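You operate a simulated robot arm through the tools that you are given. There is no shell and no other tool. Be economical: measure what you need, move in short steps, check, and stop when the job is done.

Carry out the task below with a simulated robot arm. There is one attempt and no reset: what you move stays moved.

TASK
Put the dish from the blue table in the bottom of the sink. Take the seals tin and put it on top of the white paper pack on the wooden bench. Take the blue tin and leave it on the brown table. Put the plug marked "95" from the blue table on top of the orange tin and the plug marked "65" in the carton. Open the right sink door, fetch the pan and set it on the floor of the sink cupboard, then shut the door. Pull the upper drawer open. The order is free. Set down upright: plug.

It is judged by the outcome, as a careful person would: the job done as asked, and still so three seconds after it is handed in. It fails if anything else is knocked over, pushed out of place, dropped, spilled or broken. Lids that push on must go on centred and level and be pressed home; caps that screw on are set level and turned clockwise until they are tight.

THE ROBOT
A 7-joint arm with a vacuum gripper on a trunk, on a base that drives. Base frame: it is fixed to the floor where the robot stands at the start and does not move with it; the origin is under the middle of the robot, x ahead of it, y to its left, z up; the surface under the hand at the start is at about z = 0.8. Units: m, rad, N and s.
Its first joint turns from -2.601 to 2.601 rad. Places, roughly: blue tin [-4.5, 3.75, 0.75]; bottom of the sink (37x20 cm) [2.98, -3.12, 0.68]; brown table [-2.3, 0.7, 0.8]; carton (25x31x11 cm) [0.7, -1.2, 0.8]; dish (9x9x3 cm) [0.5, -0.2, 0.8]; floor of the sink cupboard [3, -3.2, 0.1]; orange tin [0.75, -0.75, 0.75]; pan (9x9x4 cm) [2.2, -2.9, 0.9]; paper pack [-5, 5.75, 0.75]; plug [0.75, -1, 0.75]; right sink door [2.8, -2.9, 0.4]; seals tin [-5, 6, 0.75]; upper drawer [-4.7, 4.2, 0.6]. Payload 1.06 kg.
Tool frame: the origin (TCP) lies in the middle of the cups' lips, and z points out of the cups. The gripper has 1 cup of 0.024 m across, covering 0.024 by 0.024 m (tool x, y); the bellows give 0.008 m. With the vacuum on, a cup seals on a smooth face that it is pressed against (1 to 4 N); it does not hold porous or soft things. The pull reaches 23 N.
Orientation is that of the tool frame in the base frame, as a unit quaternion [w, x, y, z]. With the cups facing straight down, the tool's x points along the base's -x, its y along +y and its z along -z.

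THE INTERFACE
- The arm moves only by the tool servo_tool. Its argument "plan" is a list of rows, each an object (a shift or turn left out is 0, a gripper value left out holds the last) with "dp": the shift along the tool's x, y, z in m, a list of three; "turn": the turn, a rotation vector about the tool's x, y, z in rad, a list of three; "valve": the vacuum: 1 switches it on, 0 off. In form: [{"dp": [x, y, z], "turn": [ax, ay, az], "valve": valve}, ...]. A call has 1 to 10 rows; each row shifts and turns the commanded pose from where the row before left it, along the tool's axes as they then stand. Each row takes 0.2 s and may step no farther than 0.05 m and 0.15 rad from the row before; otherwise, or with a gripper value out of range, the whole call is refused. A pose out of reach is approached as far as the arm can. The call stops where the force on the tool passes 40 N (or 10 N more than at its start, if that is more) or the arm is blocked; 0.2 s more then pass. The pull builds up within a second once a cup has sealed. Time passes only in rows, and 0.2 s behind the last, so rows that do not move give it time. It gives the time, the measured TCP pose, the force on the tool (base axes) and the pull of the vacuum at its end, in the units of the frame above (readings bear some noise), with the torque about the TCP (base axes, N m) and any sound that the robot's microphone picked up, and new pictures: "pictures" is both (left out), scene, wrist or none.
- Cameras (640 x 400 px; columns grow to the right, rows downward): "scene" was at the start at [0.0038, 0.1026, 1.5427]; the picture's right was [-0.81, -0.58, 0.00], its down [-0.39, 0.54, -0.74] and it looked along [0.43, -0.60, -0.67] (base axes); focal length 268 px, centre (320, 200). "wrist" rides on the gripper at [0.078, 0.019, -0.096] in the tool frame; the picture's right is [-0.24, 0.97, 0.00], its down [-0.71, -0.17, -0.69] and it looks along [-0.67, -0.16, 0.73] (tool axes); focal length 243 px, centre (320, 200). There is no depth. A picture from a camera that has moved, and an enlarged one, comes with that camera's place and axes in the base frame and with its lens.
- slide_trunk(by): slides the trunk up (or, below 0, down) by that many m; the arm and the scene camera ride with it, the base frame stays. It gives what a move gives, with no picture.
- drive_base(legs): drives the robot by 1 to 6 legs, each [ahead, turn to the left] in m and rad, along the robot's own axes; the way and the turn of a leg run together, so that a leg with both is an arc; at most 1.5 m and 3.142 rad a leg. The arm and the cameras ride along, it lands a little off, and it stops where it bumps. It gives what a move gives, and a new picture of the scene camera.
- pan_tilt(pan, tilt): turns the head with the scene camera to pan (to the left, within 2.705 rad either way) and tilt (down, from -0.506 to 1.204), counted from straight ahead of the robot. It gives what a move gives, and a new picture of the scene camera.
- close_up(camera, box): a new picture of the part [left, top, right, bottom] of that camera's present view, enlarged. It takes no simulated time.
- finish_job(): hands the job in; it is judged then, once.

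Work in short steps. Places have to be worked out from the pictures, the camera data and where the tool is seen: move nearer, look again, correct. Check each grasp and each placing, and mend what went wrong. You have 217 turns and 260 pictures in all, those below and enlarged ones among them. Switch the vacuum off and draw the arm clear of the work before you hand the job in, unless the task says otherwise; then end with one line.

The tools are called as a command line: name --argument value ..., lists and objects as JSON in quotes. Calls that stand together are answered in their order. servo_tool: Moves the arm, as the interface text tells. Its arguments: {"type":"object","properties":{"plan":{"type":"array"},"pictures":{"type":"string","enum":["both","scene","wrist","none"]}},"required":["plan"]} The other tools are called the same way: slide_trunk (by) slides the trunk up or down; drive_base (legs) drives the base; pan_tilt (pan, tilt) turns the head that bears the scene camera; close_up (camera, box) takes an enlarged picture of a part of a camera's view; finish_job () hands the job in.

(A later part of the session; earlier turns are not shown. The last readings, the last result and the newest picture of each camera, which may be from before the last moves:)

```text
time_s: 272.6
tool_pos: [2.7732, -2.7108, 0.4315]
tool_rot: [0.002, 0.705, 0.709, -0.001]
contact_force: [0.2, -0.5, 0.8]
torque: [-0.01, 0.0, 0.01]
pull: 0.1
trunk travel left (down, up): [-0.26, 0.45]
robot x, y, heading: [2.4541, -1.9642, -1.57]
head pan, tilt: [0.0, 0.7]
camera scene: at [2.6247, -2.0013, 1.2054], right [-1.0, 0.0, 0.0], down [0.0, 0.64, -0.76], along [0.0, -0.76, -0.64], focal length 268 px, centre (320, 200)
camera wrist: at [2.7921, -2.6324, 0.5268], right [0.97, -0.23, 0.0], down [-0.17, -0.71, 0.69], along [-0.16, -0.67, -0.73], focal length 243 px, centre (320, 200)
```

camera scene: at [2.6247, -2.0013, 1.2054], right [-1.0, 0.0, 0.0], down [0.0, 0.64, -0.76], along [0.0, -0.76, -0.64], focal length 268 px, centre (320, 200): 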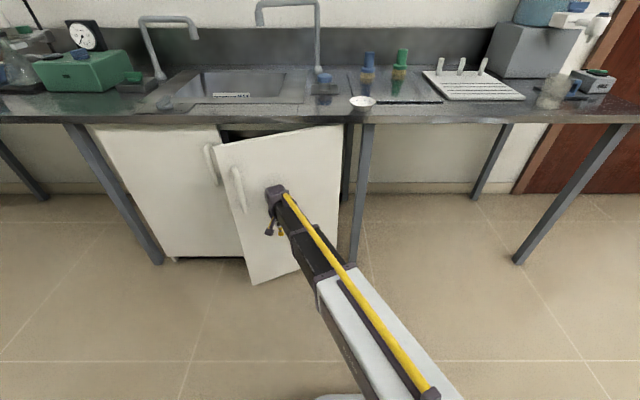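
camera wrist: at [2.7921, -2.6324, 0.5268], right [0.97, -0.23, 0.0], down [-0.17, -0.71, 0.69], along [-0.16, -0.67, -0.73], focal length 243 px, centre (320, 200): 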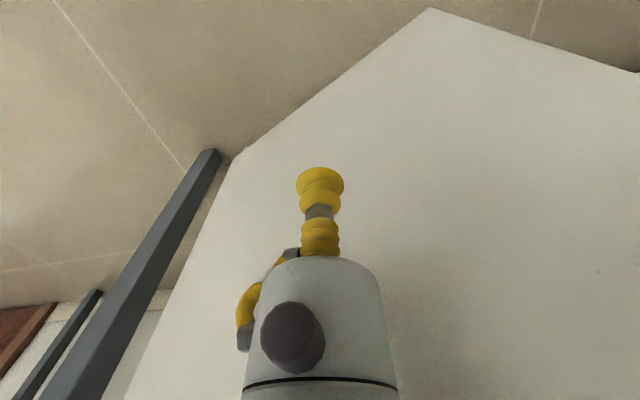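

It's closing well. I'll continue the arc to shut.

servo_tool --plan '[{"dp": [-0.025, 0.0145, 0]}, {"dp": [-0.025, 0.0145, 0]}, {"dp": [-0.02, 0.007, 0]}, {"dp": [-0.02, 0.007, 0]}, {"dp": [-0.014, 0.003, 0]}, {"dp": [-0.014, 0.003, 0]}, {}]' --pictures "both"

```text
time_s: 274.1
tool_pos: [2.8232, -2.828, 0.4327]
tool_rot: [0.001, 0.705, 0.709, 0.0]
contact_force: [-0.1, -0.3, 0.5]
torque: [0.02, -0.03, 0.01]
pull: 0.1
trunk travel left (down, up): [-0.26, 0.45]
robot x, y, heading: [2.455, -1.9626, -1.573]
head pan, tilt: [0.0, 0.7]
camera scene: at [2.6248, -2.0014, 1.2054], right [-1.0, 0.0, 0.0], down [0.0, 0.64, -0.76], along [0.0, -0.76, -0.64], focal length 268 px, centre (320, 200)
camera wrist: at [2.8418, -2.7494, 0.5277], right [0.97, -0.23, 0.0], down [-0.17, -0.71, 0.69], along [-0.16, -0.67, -0.73], focal length 243 px, centre (320, 200)
```

scene: 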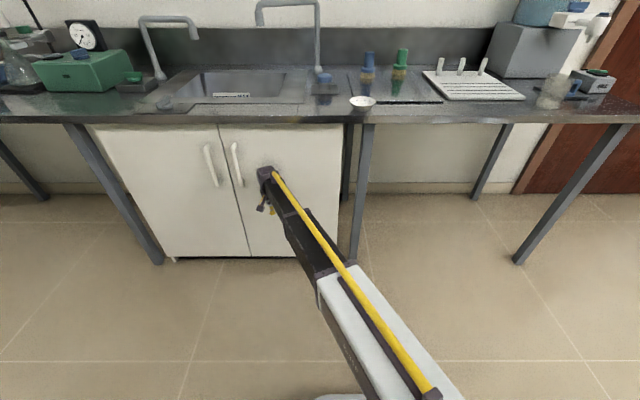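
wrist: 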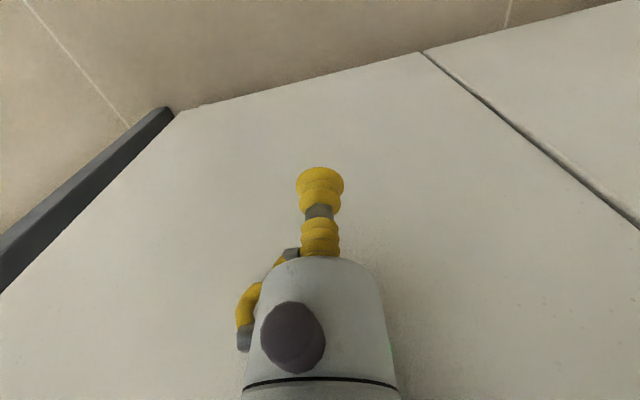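

The door looks flush. I'll press a few mm more to be sure it's home.

servo_tool --plan '[{"dp": [-0.005, 0, 0]}, {"dp": [-0.005, 0, 0]}, {}]' --pictures "none"

close_up --camera "scene" --box '[180, 100, 380, 270]'

```text
time_s: 274.9
tool_pos: [2.8246, -2.8357, 0.4341]
tool_rot: [-0.001, 0.705, 0.709, 0.001]
contact_force: [-4.4, 20.5, -3.7]
torque: [-1.55, -0.43, -0.54]
pull: 0.1
trunk travel left (down, up): [-0.26, 0.45]
robot x, y, heading: [2.4557, -1.9607, -1.574]
head pan, tilt: [0.0, 0.7]
```

```text
2.35 times, centred on (280, 185) of scene
camera zoom: at [2.6247, -2.0006, 1.2054], right [-1.0, 0.0, 0.0], down [0.0, 0.64, -0.77], along [0.0, -0.77, -0.64], focal length 630 px, centre (414, 235)
```

zoom: 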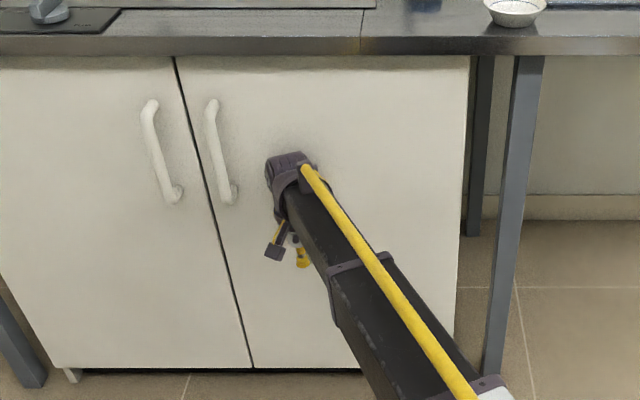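

The door is pressed shut against its stop. I'll withdraw, raise the trunk and travel back down the aisle toward the other side of the room.

servo_tool --plan '[{"dp": [0.02, 0, 0]}, {"dp": [0.04, 0, 0]}, {"dp": [0.045, -0.02, 0]}, {"dp": [0.045, -0.045, 0]}, {"dp": [0.04, -0.045, 0]}, {"dp": [0.0, -0.045, 0]}, {"dp": [0.0, -0.045, 0]}, {"dp": [0.0, -0.045, 0]}, {"dp": [0.0, -0.045, 0]}, {}]' --pictures "none"

slide_trunk --by 0.4

pan_tilt --pan 0.0 --tilt 0.45

drive_base --legs '[[0.18, 0], [0, -1.571], [1.3, 0], [1.3, 0]]'

```text
refused: row 4 steps farther than a row can; nothing moved
```

```text
time_s: 275.5
tool_pos: [2.8246, -2.8366, 0.4425]
tool_rot: [-0.001, 0.703, 0.711, 0.001]
contact_force: [-0.7, 0.6, 0.0]
torque: [0.0, -0.01, -0.02]
pull: 0.1
trunk travel left (down, up): [-0.27, 0.44]
robot x, y, heading: [2.4528, -1.965, -1.574]
head pan, tilt: [0.0, 0.7]
stopped: the force on the tool passed its limit at 41 N (the readings are from after the stop); the commanded pose is now the measured one
```

```text
time_s: 276.3
tool_pos: [2.8247, -2.8348, 0.4408]
tool_rot: [0.0, 0.703, 0.711, 0.001]
contact_force: [0.2, 0.1, 0.5]
torque: [-0.01, -0.02, 0.01]
pull: 0.1
trunk travel left (down, up): [-0.27, 0.44]
robot x, y, heading: [2.4526, -1.9587, -1.57]
head pan, tilt: [0.0, 0.45]
camera scene: at [2.6248, -2.0079, 1.2375], right [-1.0, 0.0, 0.0], down [0.0, 0.44, -0.9], along [0.0, -0.9, -0.44], focal length 268 px, centre (320, 200)
```

scene: 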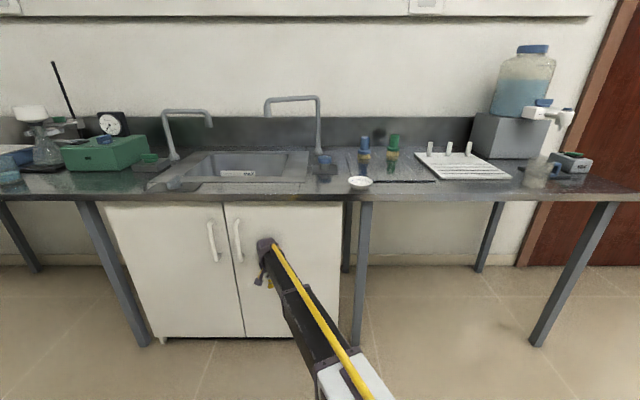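

```text
time_s: 277.0
tool_pos: [2.8256, -2.8356, 0.4417]
tool_rot: [-0.006, 0.704, 0.71, 0.004]
contact_force: [-1.9, 2.5, 0.9]
torque: [-0.28, -0.06, -0.05]
pull: 0.1
trunk travel left (down, up): [-0.27, 0.44]
robot x, y, heading: [2.453, -1.966, -1.566]
head pan, tilt: [0.0, 0.45]
stopped in leg 1: the force on the tool passed its limit at 62 N (the readings are from after the stop); the commanded pose is now the measured one
camera scene: at [2.6248, -2.0144, 1.2375], right [-1.0, 0.0, 0.0], down [0.0, 0.44, -0.9], along [0.0, -0.9, -0.44], focal length 268 px, centre (320, 200)
```

scene: 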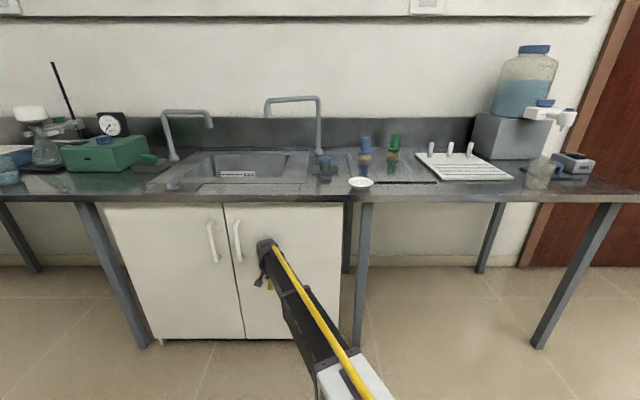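

My withdraw rows were refused and the chained moves stopped safely at the force limit. Nothing appears displaced. I'll redo the withdrawal with valid steps.

servo_tool --plan '[{"dp": [0.02, 0, 0]}, {"dp": [0.04, 0, 0]}, {"dp": [0.045, 0, 0]}, {"dp": [0.03, -0.035, 0]}, {"dp": [0.03, -0.035, 0]}, {"dp": [0.0, -0.045, 0]}, {"dp": [0.0, -0.045, 0]}, {"dp": [0.0, -0.045, 0]}, {"dp": [0.0, -0.045, 0]}, {}]' --pictures "scene"

```text
time_s: 279.2
tool_pos: [2.5736, -2.6721, 0.4433]
tool_rot: [-0.006, 0.704, 0.71, 0.004]
contact_force: [0.6, -0.7, 0.1]
torque: [0.0, -0.01, -0.01]
pull: 0.0
trunk travel left (down, up): [-0.27, 0.44]
robot x, y, heading: [2.4526, -1.9677, -1.566]
head pan, tilt: [0.0, 0.45]
camera scene: at [2.6248, -2.0146, 1.2375], right [-1.0, 0.0, 0.0], down [0.0, 0.44, -0.9], along [0.0, -0.9, -0.44], focal length 268 px, centre (320, 200)
```

scene: 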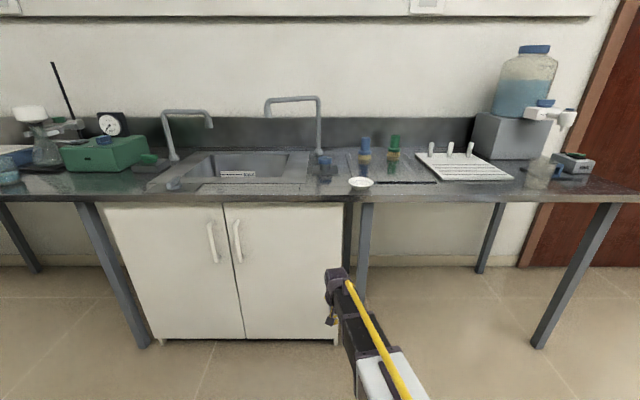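

Both doors are flush. Raising the trunk and driving back along the aisle.

slide_trunk --by 0.4

drive_base --legs '[[0, -1.5], [1.25, 0], [1.25, 0]]'

```text
time_s: 283.1
tool_pos: [2.5745, -2.6712, 0.8433]
tool_rot: [-0.004, 0.704, 0.71, 0.006]
contact_force: [-0.4, 0.2, 0.0]
torque: [0.04, 0.04, -0.01]
pull: 0.1
trunk travel left (down, up): [-0.67, 0.04]
robot x, y, heading: [2.4563, -1.9665, -1.568]
head pan, tilt: [0.0, 0.45]
```

```text
time_s: 298.9
tool_pos: [-0.7312, -2.2936, 0.8437]
tool_rot: [0.0, 0.999, 0.035, 0.007]
contact_force: [0.9, -0.3, -0.5]
torque: [0.0, -0.01, -0.03]
pull: 0.1
trunk travel left (down, up): [-0.67, 0.04]
robot x, y, heading: [-0.0411, -2.1304, -3.082]
head pan, tilt: [0.0, 0.45]
camera scene: at [-0.0726, -2.3036, 1.6375], right [-0.06, 1.0, 0.0], down [0.43, 0.03, -0.9], along [-0.9, -0.06, -0.44], focal length 268 px, centre (320, 200)
```

scene: 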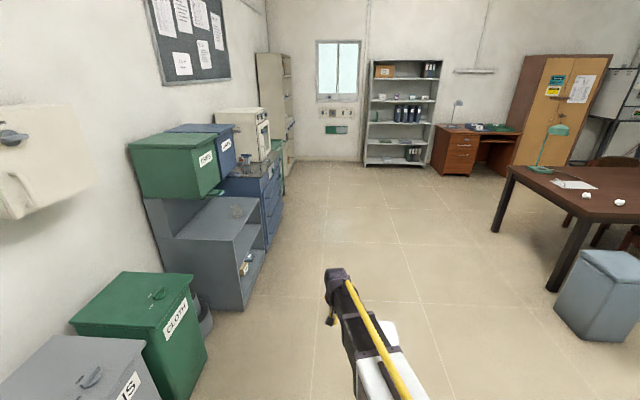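

I can see the brown table on the right. I'll turn to face +y, toward the far benches.

drive_base --legs '[[0, -1.63]]'

pan_tilt --pan 0.7 --tilt 0.4

```text
time_s: 303.3
tool_pos: [-0.1559, -1.4286, 0.8442]
tool_rot: [0.006, 0.71, -0.704, 0.005]
contact_force: [0.1, -0.1, 0.0]
torque: [-0.01, 0.01, -0.02]
pull: 0.0
trunk travel left (down, up): [-0.67, 0.04]
robot x, y, heading: [-0.0387, -2.1332, 1.573]
head pan, tilt: [0.0, 0.45]
camera scene: at [-0.2065, -2.084, 1.6375], right [1.0, 0.0, 0.0], down [0.0, -0.44, -0.9], along [0.0, 0.9, -0.44], focal length 268 px, centre (320, 200)
```

scene: 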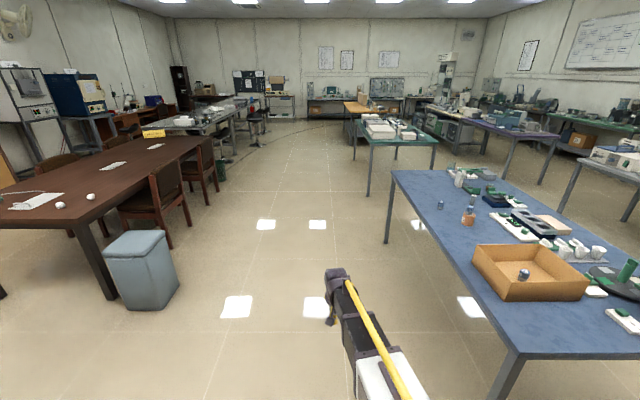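

```text
time_s: 304.4
tool_pos: [-0.1562, -1.4278, 0.8441]
tool_rot: [0.004, 0.71, -0.704, 0.005]
contact_force: [1.0, 0.6, 0.6]
torque: [-0.01, -0.02, 0.0]
pull: 0.1
trunk travel left (down, up): [-0.67, 0.04]
robot x, y, heading: [-0.0358, -2.1322, 1.571]
head pan, tilt: [0.7, 0.4]
camera scene: at [-0.2662, -2.1051, 1.6422], right [0.77, 0.64, 0.0], down [0.25, -0.3, -0.92], along [-0.59, 0.7, -0.39], focal length 268 px, centre (320, 200)
```

scene: 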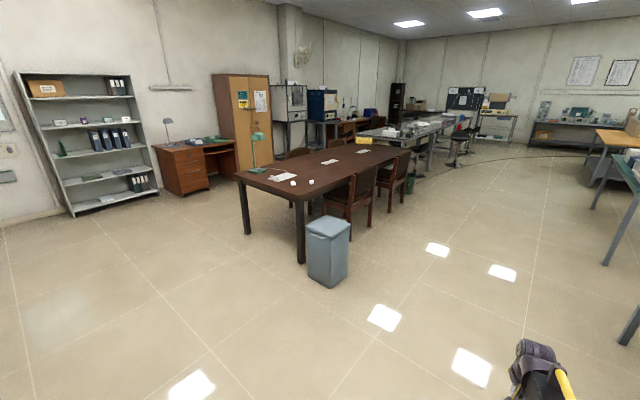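

I've located the brown table (x -2.83 to -1.74, y -0.53 to 1.83). I'll drive north up the aisle toward the drawers bench and the wooden bench.

drive_base --legs '[[0, 0.126], [1.22, 0], [1.22, 0], [1.22, 0]]'

```text
time_s: 322.7
tool_pos: [-0.6962, 2.1851, 0.8433]
tool_rot: [0.004, 0.748, -0.664, 0.006]
contact_force: [-0.2, 0.6, 0.4]
torque: [0.02, -0.01, 0.0]
pull: 0.1
trunk travel left (down, up): [-0.67, 0.04]
robot x, y, heading: [-0.4948, 1.497, 1.687]
head pan, tilt: [0.7, 0.4]
camera scene: at [-0.7278, 1.5, 1.6422], right [0.69, 0.73, 0.0], down [0.28, -0.27, -0.92], along [-0.67, 0.63, -0.39], focal length 268 px, centre (320, 200)
```

scene: 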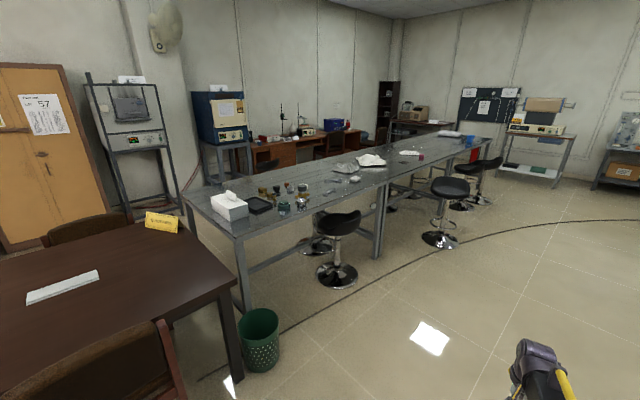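

close_up --camera "scene" --box '[240, 80, 480, 200]'

```text
2.67 times, centred on (360, 140) of scene
camera zoom: at [-0.7278, 1.5, 1.6422], right [0.69, 0.73, 0.0], down [0.28, -0.27, -0.92], along [-0.67, 0.63, -0.39], focal length 714 px, centre (213, 360)
```

zoom: 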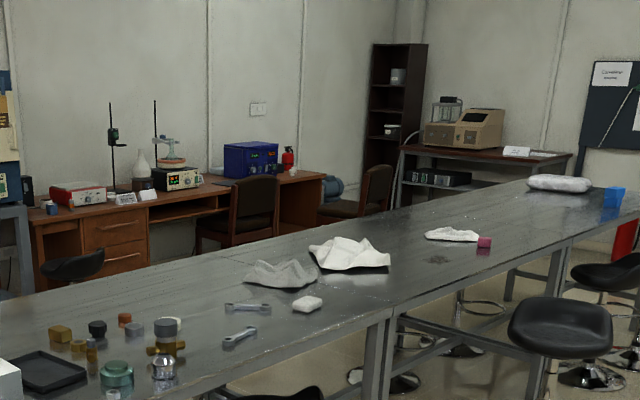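

There's no gap between the brown table and the grey bench, so I'll go around the south end of the brown table to reach the west aisle.

drive_base --legs '[[-1.42, 0], [-1.42, 0], [0, 1.454], [1.2, 0], [1.2, 0], [1.2, 0]]'

pan_tilt --pan -0.9 --tilt 0.4

```text
time_s: 357.1
tool_pos: [-4.5017, -1.4136, 0.843]
tool_rot: [-0.001, 1.0, -0.001, 0.007]
contact_force: [-0.2, -0.5, 0.0]
torque: [0.01, 0.05, 0.03]
pull: 0.0
trunk travel left (down, up): [-0.67, 0.04]
robot x, y, heading: [-3.8019, -1.302, 3.132]
head pan, tilt: [0.7, 0.4]
camera scene: at [-3.8256, -1.53, 1.6422], right [-0.64, 0.77, 0.0], down [0.3, 0.25, -0.92], along [-0.71, -0.59, -0.39], focal length 268 px, centre (320, 200)
```

scene: 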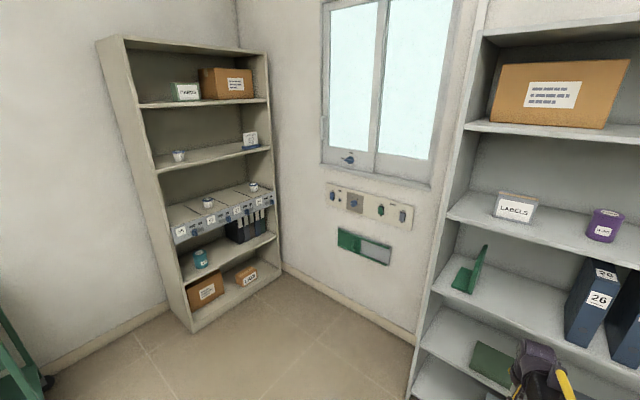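

```text
time_s: 358.7
tool_pos: [-4.5026, -1.4132, 0.8432]
tool_rot: [-0.002, 1.0, -0.002, 0.007]
contact_force: [0.0, -1.0, -0.5]
torque: [0.01, -0.01, -0.01]
pull: 0.0
trunk travel left (down, up): [-0.67, 0.04]
robot x, y, heading: [-3.7935, -1.3004, 3.133]
head pan, tilt: [-0.901, 0.4]
camera scene: at [-3.8111, -1.3979, 1.6422], right [0.79, 0.61, 0.0], down [0.24, -0.31, -0.92], along [-0.57, 0.73, -0.39], focal length 268 px, centre (320, 200)
```

scene: 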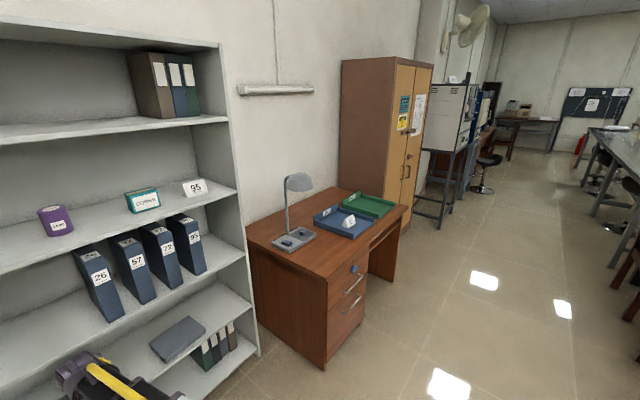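

The west aisle at x≈-3.7 is clear. I'll turn and drive north along it.

drive_base --legs '[[-0.1, 0], [0, -1.562], [1.2, 0], [1.2, 0], [1.2, 0]]'

pan_tilt --pan 0.35 --tilt 0.45

```text
time_s: 380.7
tool_pos: [-3.8229, 2.9851, 0.8442]
tool_rot: [0.004, 0.71, -0.705, 0.005]
contact_force: [-0.1, 0.7, -0.1]
torque: [-0.01, 0.04, 0.01]
pull: 0.1
trunk travel left (down, up): [-0.67, 0.04]
robot x, y, heading: [-3.7009, 2.2815, 1.579]
head pan, tilt: [-0.901, 0.4]
camera scene: at [-3.799, 2.2948, 1.6422], right [0.62, -0.78, 0.0], down [-0.3, -0.24, -0.92], along [0.72, 0.57, -0.39], focal length 268 px, centre (320, 200)
```

scene: 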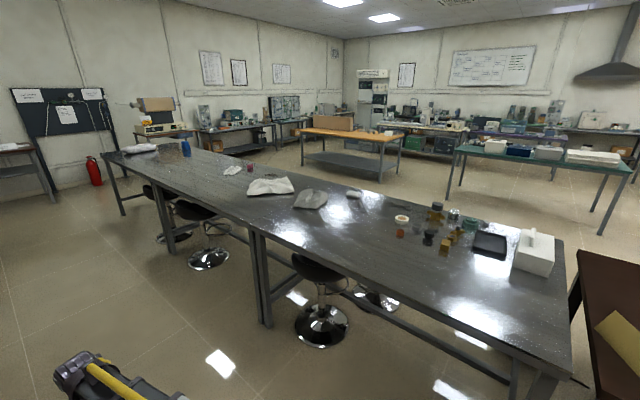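

```text
time_s: 382.1
tool_pos: [-3.8223, 2.9843, 0.843]
tool_rot: [0.004, 0.71, -0.704, 0.006]
contact_force: [-0.1, 0.2, 1.0]
torque: [0.01, -0.02, 0.02]
pull: 0.0
trunk travel left (down, up): [-0.67, 0.04]
robot x, y, heading: [-3.7029, 2.2828, 1.572]
head pan, tilt: [0.351, 0.45]
camera scene: at [-3.9032, 2.3234, 1.6375], right [0.94, 0.35, 0.0], down [0.15, -0.41, -0.9], along [-0.31, 0.84, -0.44], focal length 268 px, centre (320, 200)
```

scene: 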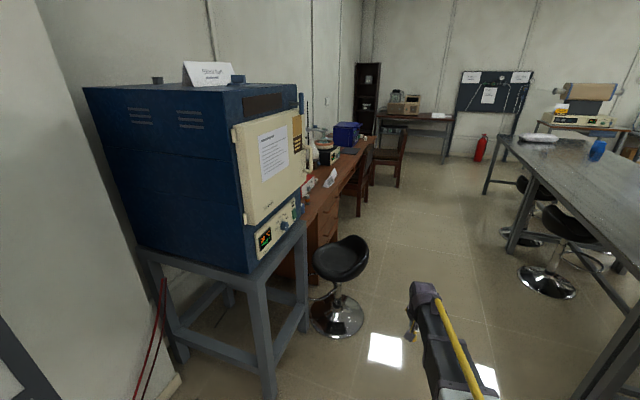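

The stool is at (-4.24, 3.64) and the desk front edge at about x=-4.4. I'll go to about (-3.5, 4.2) and face the desk.

drive_base --legs '[[0, -0.104], [0.96, 0], [0.96, 0], [0, 1.675]]'

pan_tilt --pan 0.1 --tilt 0.6

```text
time_s: 396.3
tool_pos: [-4.2092, 4.0665, 0.8438]
tool_rot: [-0.001, 1.0, 0.006, 0.006]
contact_force: [-0.8, -0.7, -0.2]
torque: [-0.01, 0.0, -0.02]
pull: 0.1
trunk travel left (down, up): [-0.67, 0.04]
robot x, y, heading: [-3.5079, 4.1931, -3.134]
head pan, tilt: [0.351, 0.45]
camera scene: at [-3.5468, 3.9886, 1.6375], right [-0.35, 0.94, 0.0], down [0.41, 0.15, -0.9], along [-0.84, -0.31, -0.44], focal length 268 px, centre (320, 200)
```

scene: 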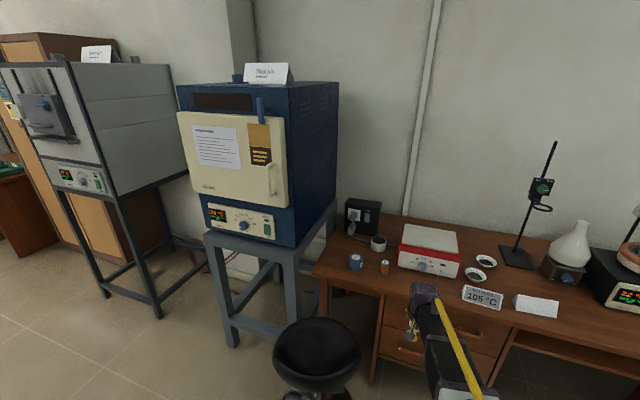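

```text
time_s: 397.1
tool_pos: [-4.2095, 4.0667, 0.8441]
tool_rot: [-0.001, 1.0, 0.006, 0.007]
contact_force: [-0.1, 1.0, -0.7]
torque: [-0.02, 0.0, 0.0]
pull: 0.1
trunk travel left (down, up): [-0.67, 0.04]
robot x, y, heading: [-3.5062, 4.1898, -3.134]
head pan, tilt: [0.099, 0.6]
camera scene: at [-3.5486, 4.0114, 1.624], right [-0.11, 0.99, 0.0], down [0.56, 0.06, -0.83], along [-0.82, -0.09, -0.56], focal length 268 px, centre (320, 200)
```

scene: 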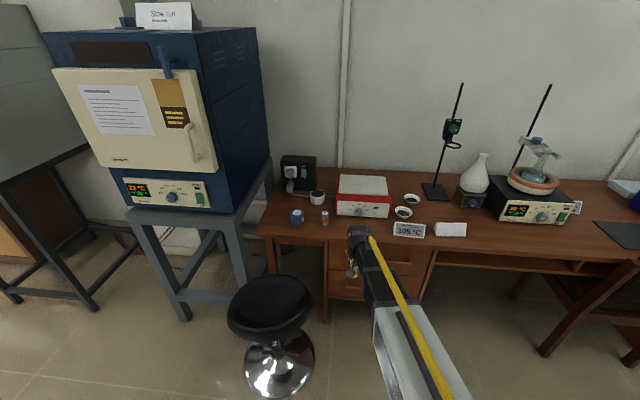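

close_up --camera "scene" --box '[250, 160, 470, 330]'

```text
2.35 times, centred on (360, 245) of scene
camera zoom: at [-3.5486, 4.0114, 1.624], right [-0.11, 0.99, 0.0], down [0.56, 0.06, -0.83], along [-0.82, -0.09, -0.56], focal length 630 px, centre (226, 94)
```

zoom: 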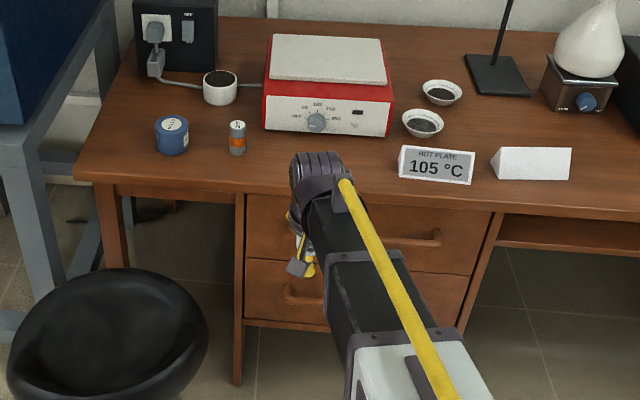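

Upper drawer: y 3.95–4.43, z 0.54–0.72, handle at z≈0.63. I'll lower the trunk and tilt the tool horizontal, aiming just below the handle.

slide_trunk --by -0.32

servo_tool --plan '[{"dp": [-0.04, -0.04, 0]}, {"dp": [-0.04, -0.04, 0]}, {"dp": [-0.02, -0.04, 0]}, {"turn": [0, -0.145, 0]}, {"turn": [0, -0.145, 0]}, {"turn": [0, -0.145, 0]}, {"turn": [0, -0.145, 0]}, {"turn": [0, -0.145, 0]}, {"turn": [0, -0.145, 0]}]' --pictures "none"

```text
time_s: 400.2
tool_pos: [-4.2088, 4.0667, 0.5236]
tool_rot: [-0.001, 1.0, 0.005, 0.006]
contact_force: [-0.3, 0.5, -0.2]
torque: [0.02, 0.0, -0.04]
pull: 0.1
trunk travel left (down, up): [-0.35, 0.36]
robot x, y, heading: [-3.5084, 4.189, -3.141]
head pan, tilt: [0.099, 0.6]
```

```text
refused: row 1 steps farther than a row can; nothing moved
```

servo_tool --plan '[{"dp": [-0.03, -0.035, 0]}, {"dp": [-0.03, -0.035, 0]}, {"dp": [-0.03, -0.035, 0]}, {"turn": [0, -0.145, 0]}, {"turn": [0, -0.145, 0]}, {"turn": [0, -0.145, 0]}, {"turn": [0, -0.145, 0]}, {"turn": [0, -0.145, 0]}, {"turn": [0, -0.145, 0]}]' --pictures "both"

```text
time_s: 402.2
tool_pos: [-4.3002, 4.1709, 0.5222]
tool_rot: [0.002, 0.909, 0.006, -0.416]
contact_force: [-0.6, 0.0, 0.5]
torque: [-0.03, 0.01, -0.02]
pull: 0.0
trunk travel left (down, up): [-0.35, 0.36]
robot x, y, heading: [-3.5086, 4.1902, -3.138]
head pan, tilt: [0.099, 0.6]
camera scene: at [-3.5486, 4.0115, 1.304], right [-0.11, 0.99, 0.0], down [0.56, 0.06, -0.83], along [-0.82, -0.09, -0.56], focal length 268 px, centre (320, 200)
camera wrist: at [-4.1764, 4.1535, 0.5245], right [-0.14, -0.97, 0.18], down [0.05, 0.17, 0.98], along [-0.99, 0.15, 0.03], focal length 243 px, centre (320, 200)
```

scene: 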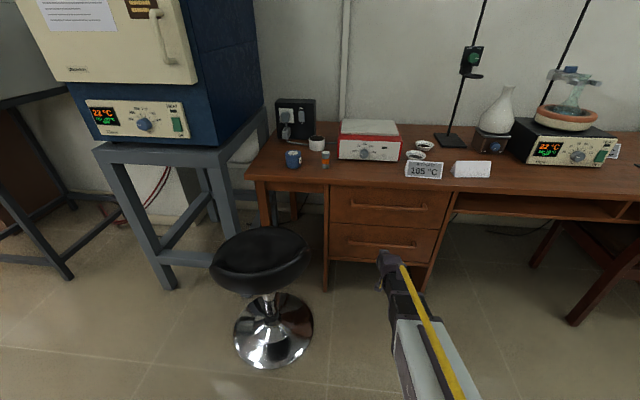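
wrist: 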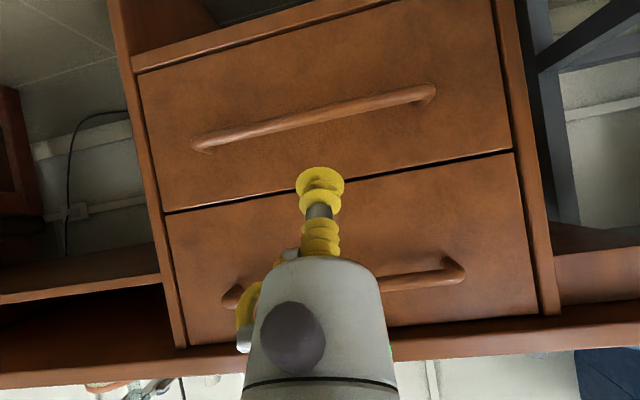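

The wrist view is inverted: the upper drawer's handle is at z≈0.635 and the drawer boundary at z≈0.51. I'll finish the tilt and aim at z 0.575.

servo_tool --plan '[{"turn": [0, -0.14, 0]}, {"turn": [0, -0.14, 0]}, {"turn": [0, -0.14, 0]}, {"turn": [0, -0.14, 0]}, {"turn": [0, -0.14, 0]}, {"dp": [-0.03, -0.01, 0.02]}, {"dp": [-0.023, -0.005, 0.04]}, {"dp": [0, 0, 0.04]}, {"dp": [0, 0, 0.03]}, {}]' --pictures "both"

```text
time_s: 404.4
tool_pos: [-4.4308, 4.1839, 0.575]
tool_rot: [0.003, 0.712, 0.004, -0.702]
contact_force: [-0.2, -0.5, -0.1]
torque: [0.0, 0.0, -0.03]
pull: 0.0
trunk travel left (down, up): [-0.35, 0.36]
robot x, y, heading: [-3.5024, 4.1882, -3.134]
head pan, tilt: [0.099, 0.6]
camera scene: at [-3.5485, 4.0115, 1.304], right [-0.11, 0.99, 0.0], down [0.56, 0.06, -0.83], along [-0.82, -0.09, -0.56], focal length 268 px, centre (320, 200)
camera wrist: at [-4.3344, 4.1672, 0.4961], right [0.01, -0.97, 0.23], down [0.67, 0.18, 0.72], along [-0.74, 0.15, 0.65], focal length 243 px, centre (320, 200)
```

scene: 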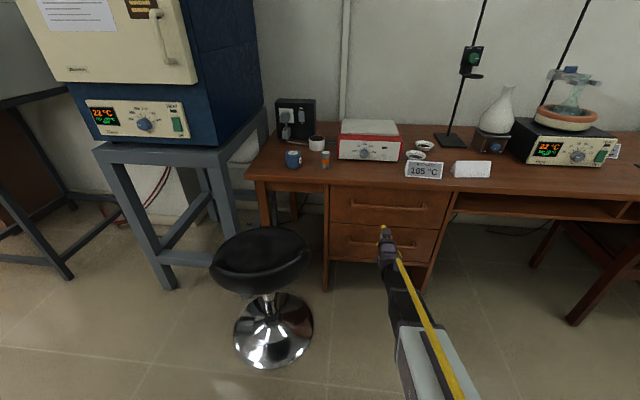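
wrist: 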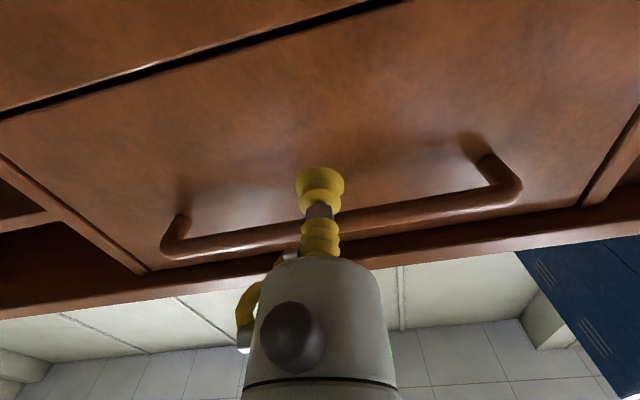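

The cup is aligned on the upper drawer below its handle. Advancing with the vacuum on.

servo_tool --plan '[{"dp": [0, 0, 0.02], "valve": 1}, {"dp": [0, 0, 0.012]}, {"dp": [0, 0, 0.006]}, {"dp": [0, 0, 0.004]}, {}, {}]' --pictures "none"

```text
time_s: 405.8
tool_pos: [-4.4732, 4.1843, 0.5738]
tool_rot: [0.005, 0.713, 0.006, -0.701]
contact_force: [-0.1, -0.6, -0.1]
torque: [-0.05, 0.0, -0.02]
pull: 0.0
trunk travel left (down, up): [-0.35, 0.36]
robot x, y, heading: [-3.506, 4.1897, -3.138]
head pan, tilt: [0.099, 0.6]
```

servo_tool --plan '[{"dp": [0, 0, 0.006]}, {"dp": [0, 0, 0.004]}, {"dp": [0, 0, 0.004]}, {}, {}]' --pictures "none"

servo_tool --plan '[{"dp": [0, 0, 0.004]}, {"dp": [0, 0, 0.003]}, {}, {}]' --pictures "wrist"

```text
time_s: 407.0
tool_pos: [-4.4878, 4.1832, 0.5735]
tool_rot: [0.003, 0.712, 0.004, -0.702]
contact_force: [-0.5, 0.1, 0.6]
torque: [0.01, -0.01, -0.01]
pull: 0.1
trunk travel left (down, up): [-0.35, 0.36]
robot x, y, heading: [-3.5049, 4.1895, -3.135]
head pan, tilt: [0.099, 0.6]
```

```text
time_s: 408.0
tool_pos: [-4.4939, 4.1842, 0.5741]
tool_rot: [0.004, 0.713, 0.005, -0.701]
contact_force: [0.3, -0.3, 0.6]
torque: [0.02, 0.0, 0.01]
pull: 0.1
trunk travel left (down, up): [-0.35, 0.36]
robot x, y, heading: [-3.508, 4.1898, -3.138]
head pan, tilt: [0.099, 0.6]
camera wrist: at [-4.3975, 4.1663, 0.495], right [0.01, -0.97, 0.23], down [0.67, 0.18, 0.72], along [-0.74, 0.15, 0.66], focal length 243 px, centre (320, 200)
```

wrist: 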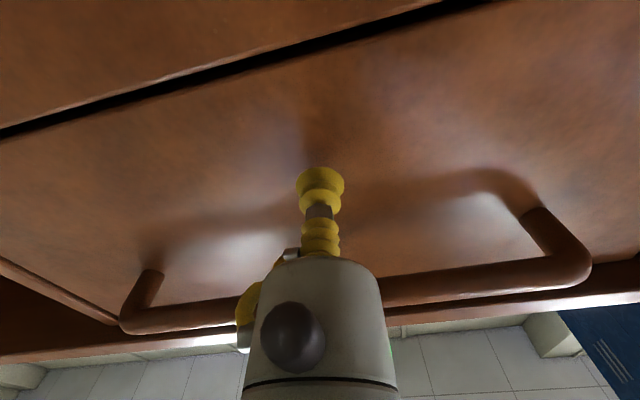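

servo_tool --plan '[{"dp": [0, 0, 0.006]}, {"dp": [0, 0, 0.004]}, {"dp": [0, 0, 0.004]}, {}, {}]' --pictures "none"

servo_tool --plan '[{"dp": [0, 0, 0.004]}, {"dp": [0, 0, 0.003]}, {}, {}]' --pictures "wrist"

```text
time_s: 409.2
tool_pos: [-4.5094, 4.1829, 0.5727]
tool_rot: [0.004, 0.712, 0.005, -0.702]
contact_force: [-0.9, 0.4, 0.5]
torque: [0.04, 0.13, -0.09]
pull: 23.4
trunk travel left (down, up): [-0.35, 0.36]
robot x, y, heading: [-3.5062, 4.1908, -3.139]
head pan, tilt: [0.099, 0.6]
```

```text
time_s: 410.2
tool_pos: [-4.5146, 4.1824, 0.5736]
tool_rot: [0.005, 0.713, 0.005, -0.702]
contact_force: [17.2, -0.5, -5.6]
torque: [0.01, 0.19, -0.15]
pull: 22.9
trunk travel left (down, up): [-0.35, 0.36]
robot x, y, heading: [-3.5078, 4.1866, -3.138]
head pan, tilt: [0.099, 0.6]
camera wrist: at [-4.4177, 4.1658, 0.4943], right [0.01, -0.97, 0.23], down [0.67, 0.18, 0.72], along [-0.74, 0.15, 0.65], focal length 243 px, centre (320, 200)
```

wrist: 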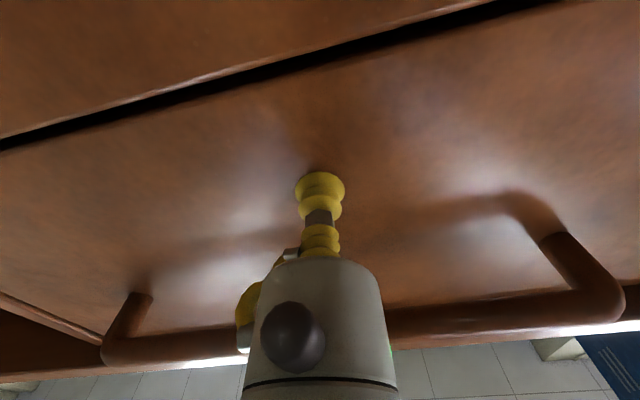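

Sealed on the drawer. Pulling straight out.

servo_tool --plan '[{"dp": [0, 0, -0.008]}, {"dp": [0, 0, -0.012]}, {"dp": [0, 0, -0.02]}, {"dp": [0, 0, -0.025]}, {"dp": [0, 0, -0.025]}, {"dp": [0, 0, -0.025]}, {"dp": [0, 0, -0.025]}, {}]' --pictures "scene"

```text
time_s: 412.0
tool_pos: [-4.3748, 4.1838, 0.5736]
tool_rot: [0.004, 0.713, 0.005, -0.702]
contact_force: [1.7, -5.6, -7.4]
torque: [-0.02, 0.15, -0.13]
pull: 23.3
trunk travel left (down, up): [-0.35, 0.36]
robot x, y, heading: [-3.5068, 4.1939, -3.133]
head pan, tilt: [0.099, 0.6]
camera scene: at [-3.549, 4.0111, 1.3039], right [-0.11, 0.99, 0.0], down [0.56, 0.06, -0.82], along [-0.82, -0.09, -0.57], focal length 268 px, centre (320, 200)
```

scene: 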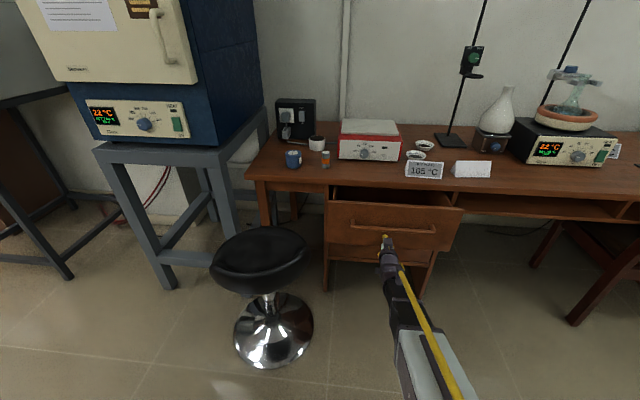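

servo_tool --plan '[{"dp": [0, 0, -0.02]}, {"dp": [0, 0, -0.02]}, {"dp": [0, 0, -0.02]}, {"dp": [0, 0, -0.02]}, {}]' --pictures "none"

```text
time_s: 413.2
tool_pos: [-4.2936, 4.1852, 0.5764]
tool_rot: [0.004, 0.712, 0.005, -0.702]
contact_force: [1.1, -8.1, -5.2]
torque: [0.02, 0.12, -0.14]
pull: 23.1
trunk travel left (down, up): [-0.35, 0.36]
robot x, y, heading: [-3.5064, 4.1894, -3.133]
head pan, tilt: [0.099, 0.6]
```

It's out about 22 cm. I'll draw it a little further by easing the base back.

drive_base --legs '[[-0.07, 0]]'

```text
time_s: 414.2
tool_pos: [-4.2255, 4.1846, 0.5762]
tool_rot: [0.004, 0.712, 0.005, -0.702]
contact_force: [-1.0, -7.9, -1.5]
torque: [0.01, 0.15, -0.11]
pull: 22.5
trunk travel left (down, up): [-0.35, 0.36]
robot x, y, heading: [-3.4347, 4.1886, -3.138]
head pan, tilt: [0.099, 0.6]
camera scene: at [-3.4784, 4.0114, 1.304], right [-0.11, 0.99, 0.0], down [0.56, 0.06, -0.82], along [-0.82, -0.09, -0.57], focal length 268 px, centre (320, 200)
```

scene: 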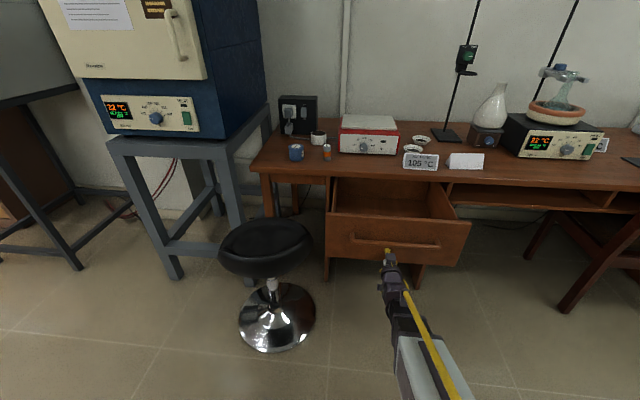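

The drawer is open about 29 cm. I'll release, back away, and return the tool to pointing down.

servo_tool --plan '[{"valve": 0}, {}, {}, {}, {}, {}]' --pictures "none"

drive_base --legs '[[-0.1, 0]]'

servo_tool --plan '[{"turn": [0, 0.145, 0]}, {"turn": [0, 0.145, 0]}, {"turn": [0, 0.145, 0]}, {"turn": [0, 0.145, 0]}, {"turn": [0, 0.145, 0]}, {"turn": [0, 0.145, 0]}, {"turn": [0, 0.145, 0]}, {"turn": [0, 0.145, 0]}, {"turn": [0, 0.145, 0]}, {"turn": [0, 0.145, 0]}]' --pictures "none"

slide_trunk --by 0.35

pan_tilt --pan -0.9 --tilt 0.5

```text
time_s: 415.6
tool_pos: [-4.2249, 4.1851, 0.576]
tool_rot: [0.004, 0.712, 0.005, -0.702]
contact_force: [1.1, -0.1, -0.2]
torque: [-0.02, 0.02, 0.03]
pull: 0.1
trunk travel left (down, up): [-0.35, 0.36]
robot x, y, heading: [-3.4375, 4.1904, -3.138]
head pan, tilt: [0.099, 0.6]
```

```text
time_s: 416.8
tool_pos: [-4.1237, 4.1883, 0.5764]
tool_rot: [0.004, 0.712, 0.005, -0.702]
contact_force: [-0.5, -0.1, 0.3]
torque: [0.0, 0.03, 0.01]
pull: 0.1
trunk travel left (down, up): [-0.35, 0.36]
robot x, y, heading: [-3.3357, 4.1902, -3.13]
head pan, tilt: [0.099, 0.6]
camera scene: at [-3.377, 4.0124, 1.304], right [-0.1, 0.99, 0.0], down [0.56, 0.06, -0.83], along [-0.82, -0.09, -0.56], focal length 268 px, centre (320, 200)
```

scene: 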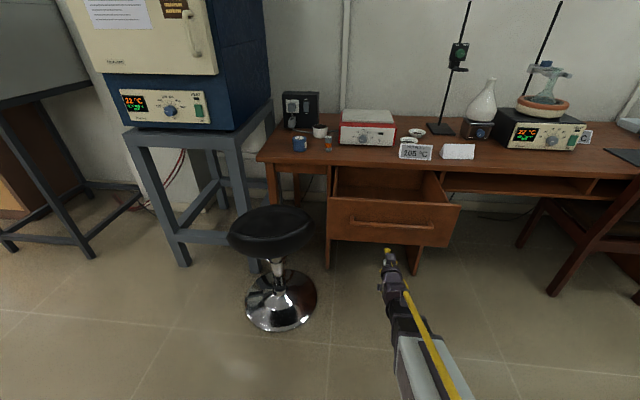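

```text
time_s: 419.0
tool_pos: [-4.1237, 4.1879, 0.5762]
tool_rot: [-0.001, 0.999, 0.007, -0.053]
contact_force: [0.7, 1.1, 0.6]
torque: [0.02, -0.01, 0.0]
pull: 0.0
trunk travel left (down, up): [-0.35, 0.36]
robot x, y, heading: [-3.3363, 4.1904, -3.131]
head pan, tilt: [0.099, 0.6]
```

```text
time_s: 422.4
tool_pos: [-4.1235, 4.1863, 0.9259]
tool_rot: [-0.001, 0.999, 0.006, -0.053]
contact_force: [-0.7, 1.0, 0.2]
torque: [0.0, -0.02, 0.0]
pull: 0.1
trunk travel left (down, up): [-0.7, 0.01]
robot x, y, heading: [-3.336, 4.1898, -3.139]
head pan, tilt: [0.099, 0.6]
```

```text
time_s: 423.7
tool_pos: [-4.123, 4.1879, 0.9263]
tool_rot: [-0.001, 0.999, 0.006, -0.053]
contact_force: [0.7, 0.5, -0.2]
torque: [0.01, -0.01, 0.03]
pull: 0.0
trunk travel left (down, up): [-0.7, 0.01]
robot x, y, heading: [-3.3357, 4.1891, -3.138]
head pan, tilt: [-0.901, 0.499]
camera scene: at [-3.346, 4.0926, 1.6631], right [0.78, 0.63, 0.0], down [0.3, -0.37, -0.88], along [-0.55, 0.69, -0.48], focal length 268 px, centre (320, 200)
```

scene: 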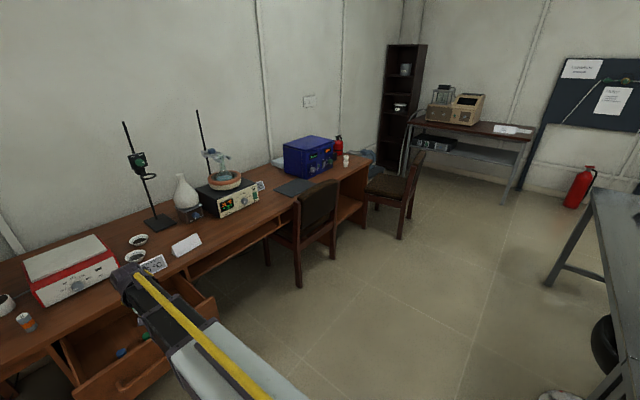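

close_up --camera "scene" --box '[250, 100, 410, 200]'

close_up --camera "scene" --box '[380, 60, 560, 170]'

```text
4.00 times, centred on (330, 150) of scene
camera zoom: at [-3.346, 4.0926, 1.6631], right [0.78, 0.63, 0.0], down [0.3, -0.37, -0.88], along [-0.55, 0.69, -0.48], focal length 1071 px, centre (280, 400)
```

zoom: 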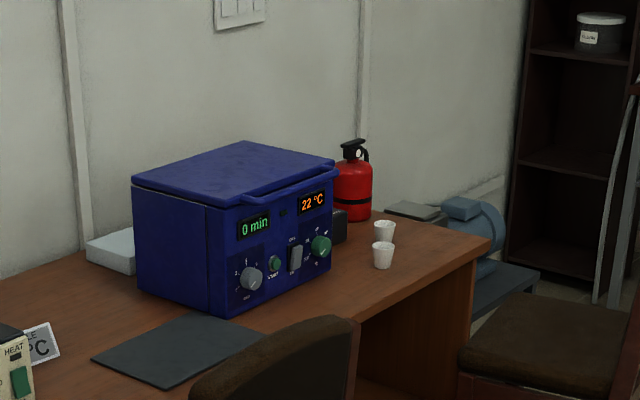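

```text
3.56 times, centred on (470, 115) of scene
camera zoom: at [-3.346, 4.0926, 1.6631], right [0.78, 0.63, 0.0], down [0.3, -0.37, -0.88], along [-0.55, 0.69, -0.48], focal length 952 px, centre (-213, 502)
```

zoom: 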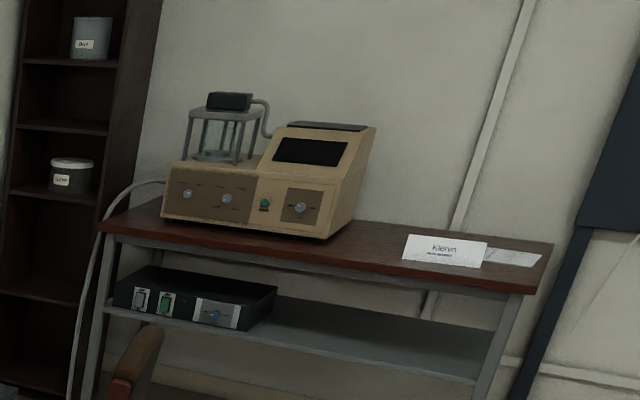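

The white pack appears at about (-5.1, 5.66), behind and left of the blue instrument. I'll drive up to y≈5.88, staying at x≈-3.35, and look from the front.

servo_tool --plan '[{"dp": [0, 0, -0.04], "turn": [0, 0.106, 0]}, {"dp": [0, 0, -0.04]}, {"dp": [0, 0, -0.04]}]' --pictures "none"

drive_base --legs '[[0, -1.571], [0.85, 0], [0.84, 0], [0, 1.571]]'

pan_tilt --pan 0.0 --tilt 0.45

```text
time_s: 424.5
tool_pos: [-4.119, 4.1879, 1.0462]
tool_rot: [-0.001, 1.0, 0.006, -0.001]
contact_force: [-0.4, 0.5, -0.2]
torque: [0.03, 0.0, 0.01]
pull: 0.0
trunk travel left (down, up): [-0.7, 0.01]
robot x, y, heading: [-3.3313, 4.1885, -3.136]
head pan, tilt: [-0.901, 0.499]
```

```text
time_s: 440.8
tool_pos: [-4.1238, 5.8795, 1.0454]
tool_rot: [-0.001, 1.0, 0.008, 0.001]
contact_force: [0.6, -0.3, 0.3]
torque: [0.0, 0.01, -0.02]
pull: 0.0
trunk travel left (down, up): [-0.7, 0.01]
robot x, y, heading: [-3.3384, 5.8874, -3.125]
head pan, tilt: [-0.901, 0.499]
camera scene: at [-3.3493, 5.7887, 1.6631], right [0.78, 0.63, 0.0], down [0.3, -0.37, -0.88], along [-0.55, 0.68, -0.48], focal length 268 px, centre (320, 200)
```

scene: 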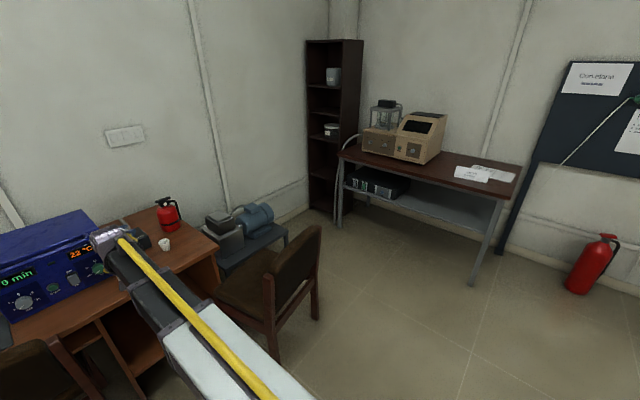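

```text
time_s: 442.0
tool_pos: [-4.1227, 5.8799, 1.0454]
tool_rot: [0.0, 1.0, 0.008, 0.0]
contact_force: [0.0, 0.7, 0.6]
torque: [-0.01, 0.01, 0.0]
pull: 0.0
trunk travel left (down, up): [-0.7, 0.01]
robot x, y, heading: [-3.3411, 5.8894, -3.132]
head pan, tilt: [0.0, 0.45]
camera scene: at [-3.384, 5.7172, 1.6675], right [-0.01, 1.0, 0.0], down [0.44, 0.0, -0.9], along [-0.9, -0.01, -0.44], focal length 268 px, centre (320, 200)
```

scene: 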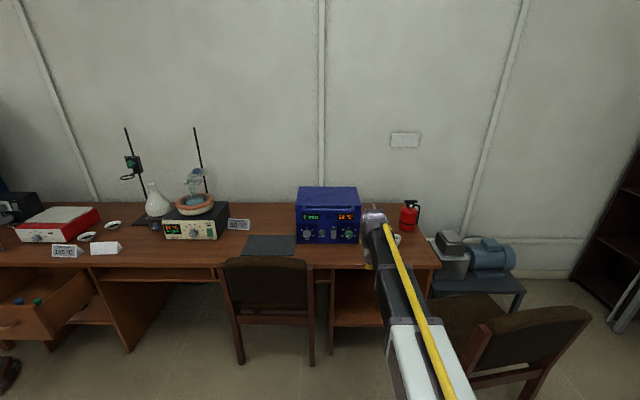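

The pack lies behind the blue instrument, and there's a gap between the chairs around y 5.65–6.5. I'll retract the arm and drive in to about (-4.05, 6.0).

servo_tool --plan '[{"dp": [0.045, 0, -0.01]}, {"dp": [0.045, 0, -0.01]}, {"dp": [0.045, 0, -0.01]}, {"dp": [0.045, 0, -0.01]}, {}]' --pictures "none"

drive_base --legs '[[0, -0.15], [0.68, 0], [0, 0.14]]'

pan_tilt --pan 0.15 --tilt 0.6

```text
time_s: 443.2
tool_pos: [-3.9428, 5.8839, 1.0859]
tool_rot: [-0.002, 1.0, 0.008, 0.0]
contact_force: [2.0, -0.9, 0.1]
torque: [-0.02, -0.01, 0.01]
pull: 0.1
trunk travel left (down, up): [-0.7, 0.01]
robot x, y, heading: [-3.3385, 5.8883, -3.131]
head pan, tilt: [0.0, 0.45]
```

```text
time_s: 448.1
tool_pos: [-4.6104, 5.989, 1.0857]
tool_rot: [-0.001, 1.0, 0.001, 0.0]
contact_force: [-0.2, 0.0, -0.6]
torque: [0.03, 0.0, 0.0]
pull: 0.0
trunk travel left (down, up): [-0.7, 0.01]
robot x, y, heading: [-4.008, 5.9865, 3.135]
head pan, tilt: [0.0, 0.45]
camera scene: at [-4.0541, 5.8141, 1.6675], right [0.01, 1.0, 0.0], down [0.44, 0.0, -0.9], along [-0.9, 0.01, -0.44], focal length 268 px, centre (320, 200)
```

scene: 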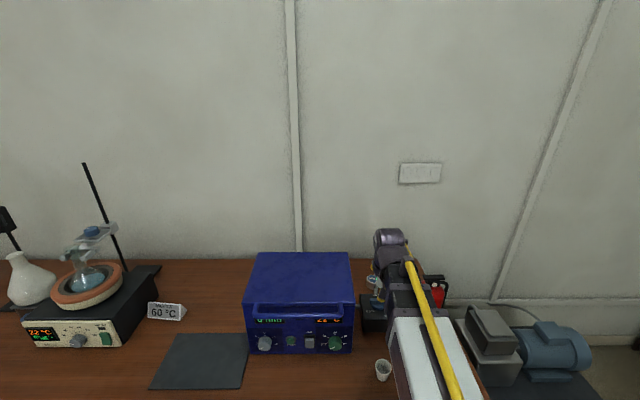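

```text
time_s: 448.9
tool_pos: [-4.6111, 5.9891, 1.0858]
tool_rot: [-0.001, 1.0, 0.002, -0.001]
contact_force: [0.8, 0.4, 0.2]
torque: [-0.02, 0.0, -0.02]
pull: 0.3
trunk travel left (down, up): [-0.7, 0.01]
robot x, y, heading: [-4.0075, 5.9823, 3.139]
head pan, tilt: [0.15, 0.6]
camera scene: at [-4.0497, 5.8012, 1.654], right [-0.14, 0.99, 0.0], down [0.56, 0.08, -0.83], along [-0.82, -0.12, -0.56], focal length 268 px, centre (320, 200)
```

scene: 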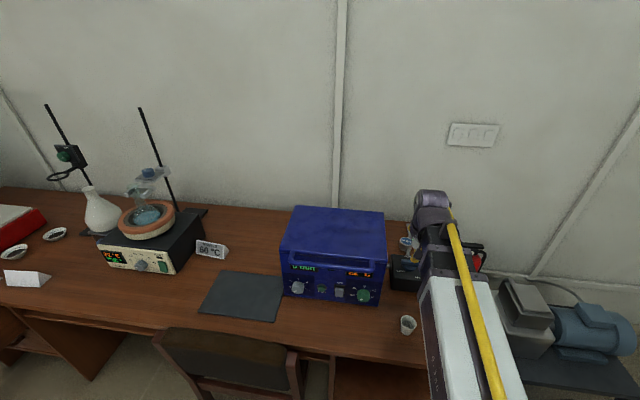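

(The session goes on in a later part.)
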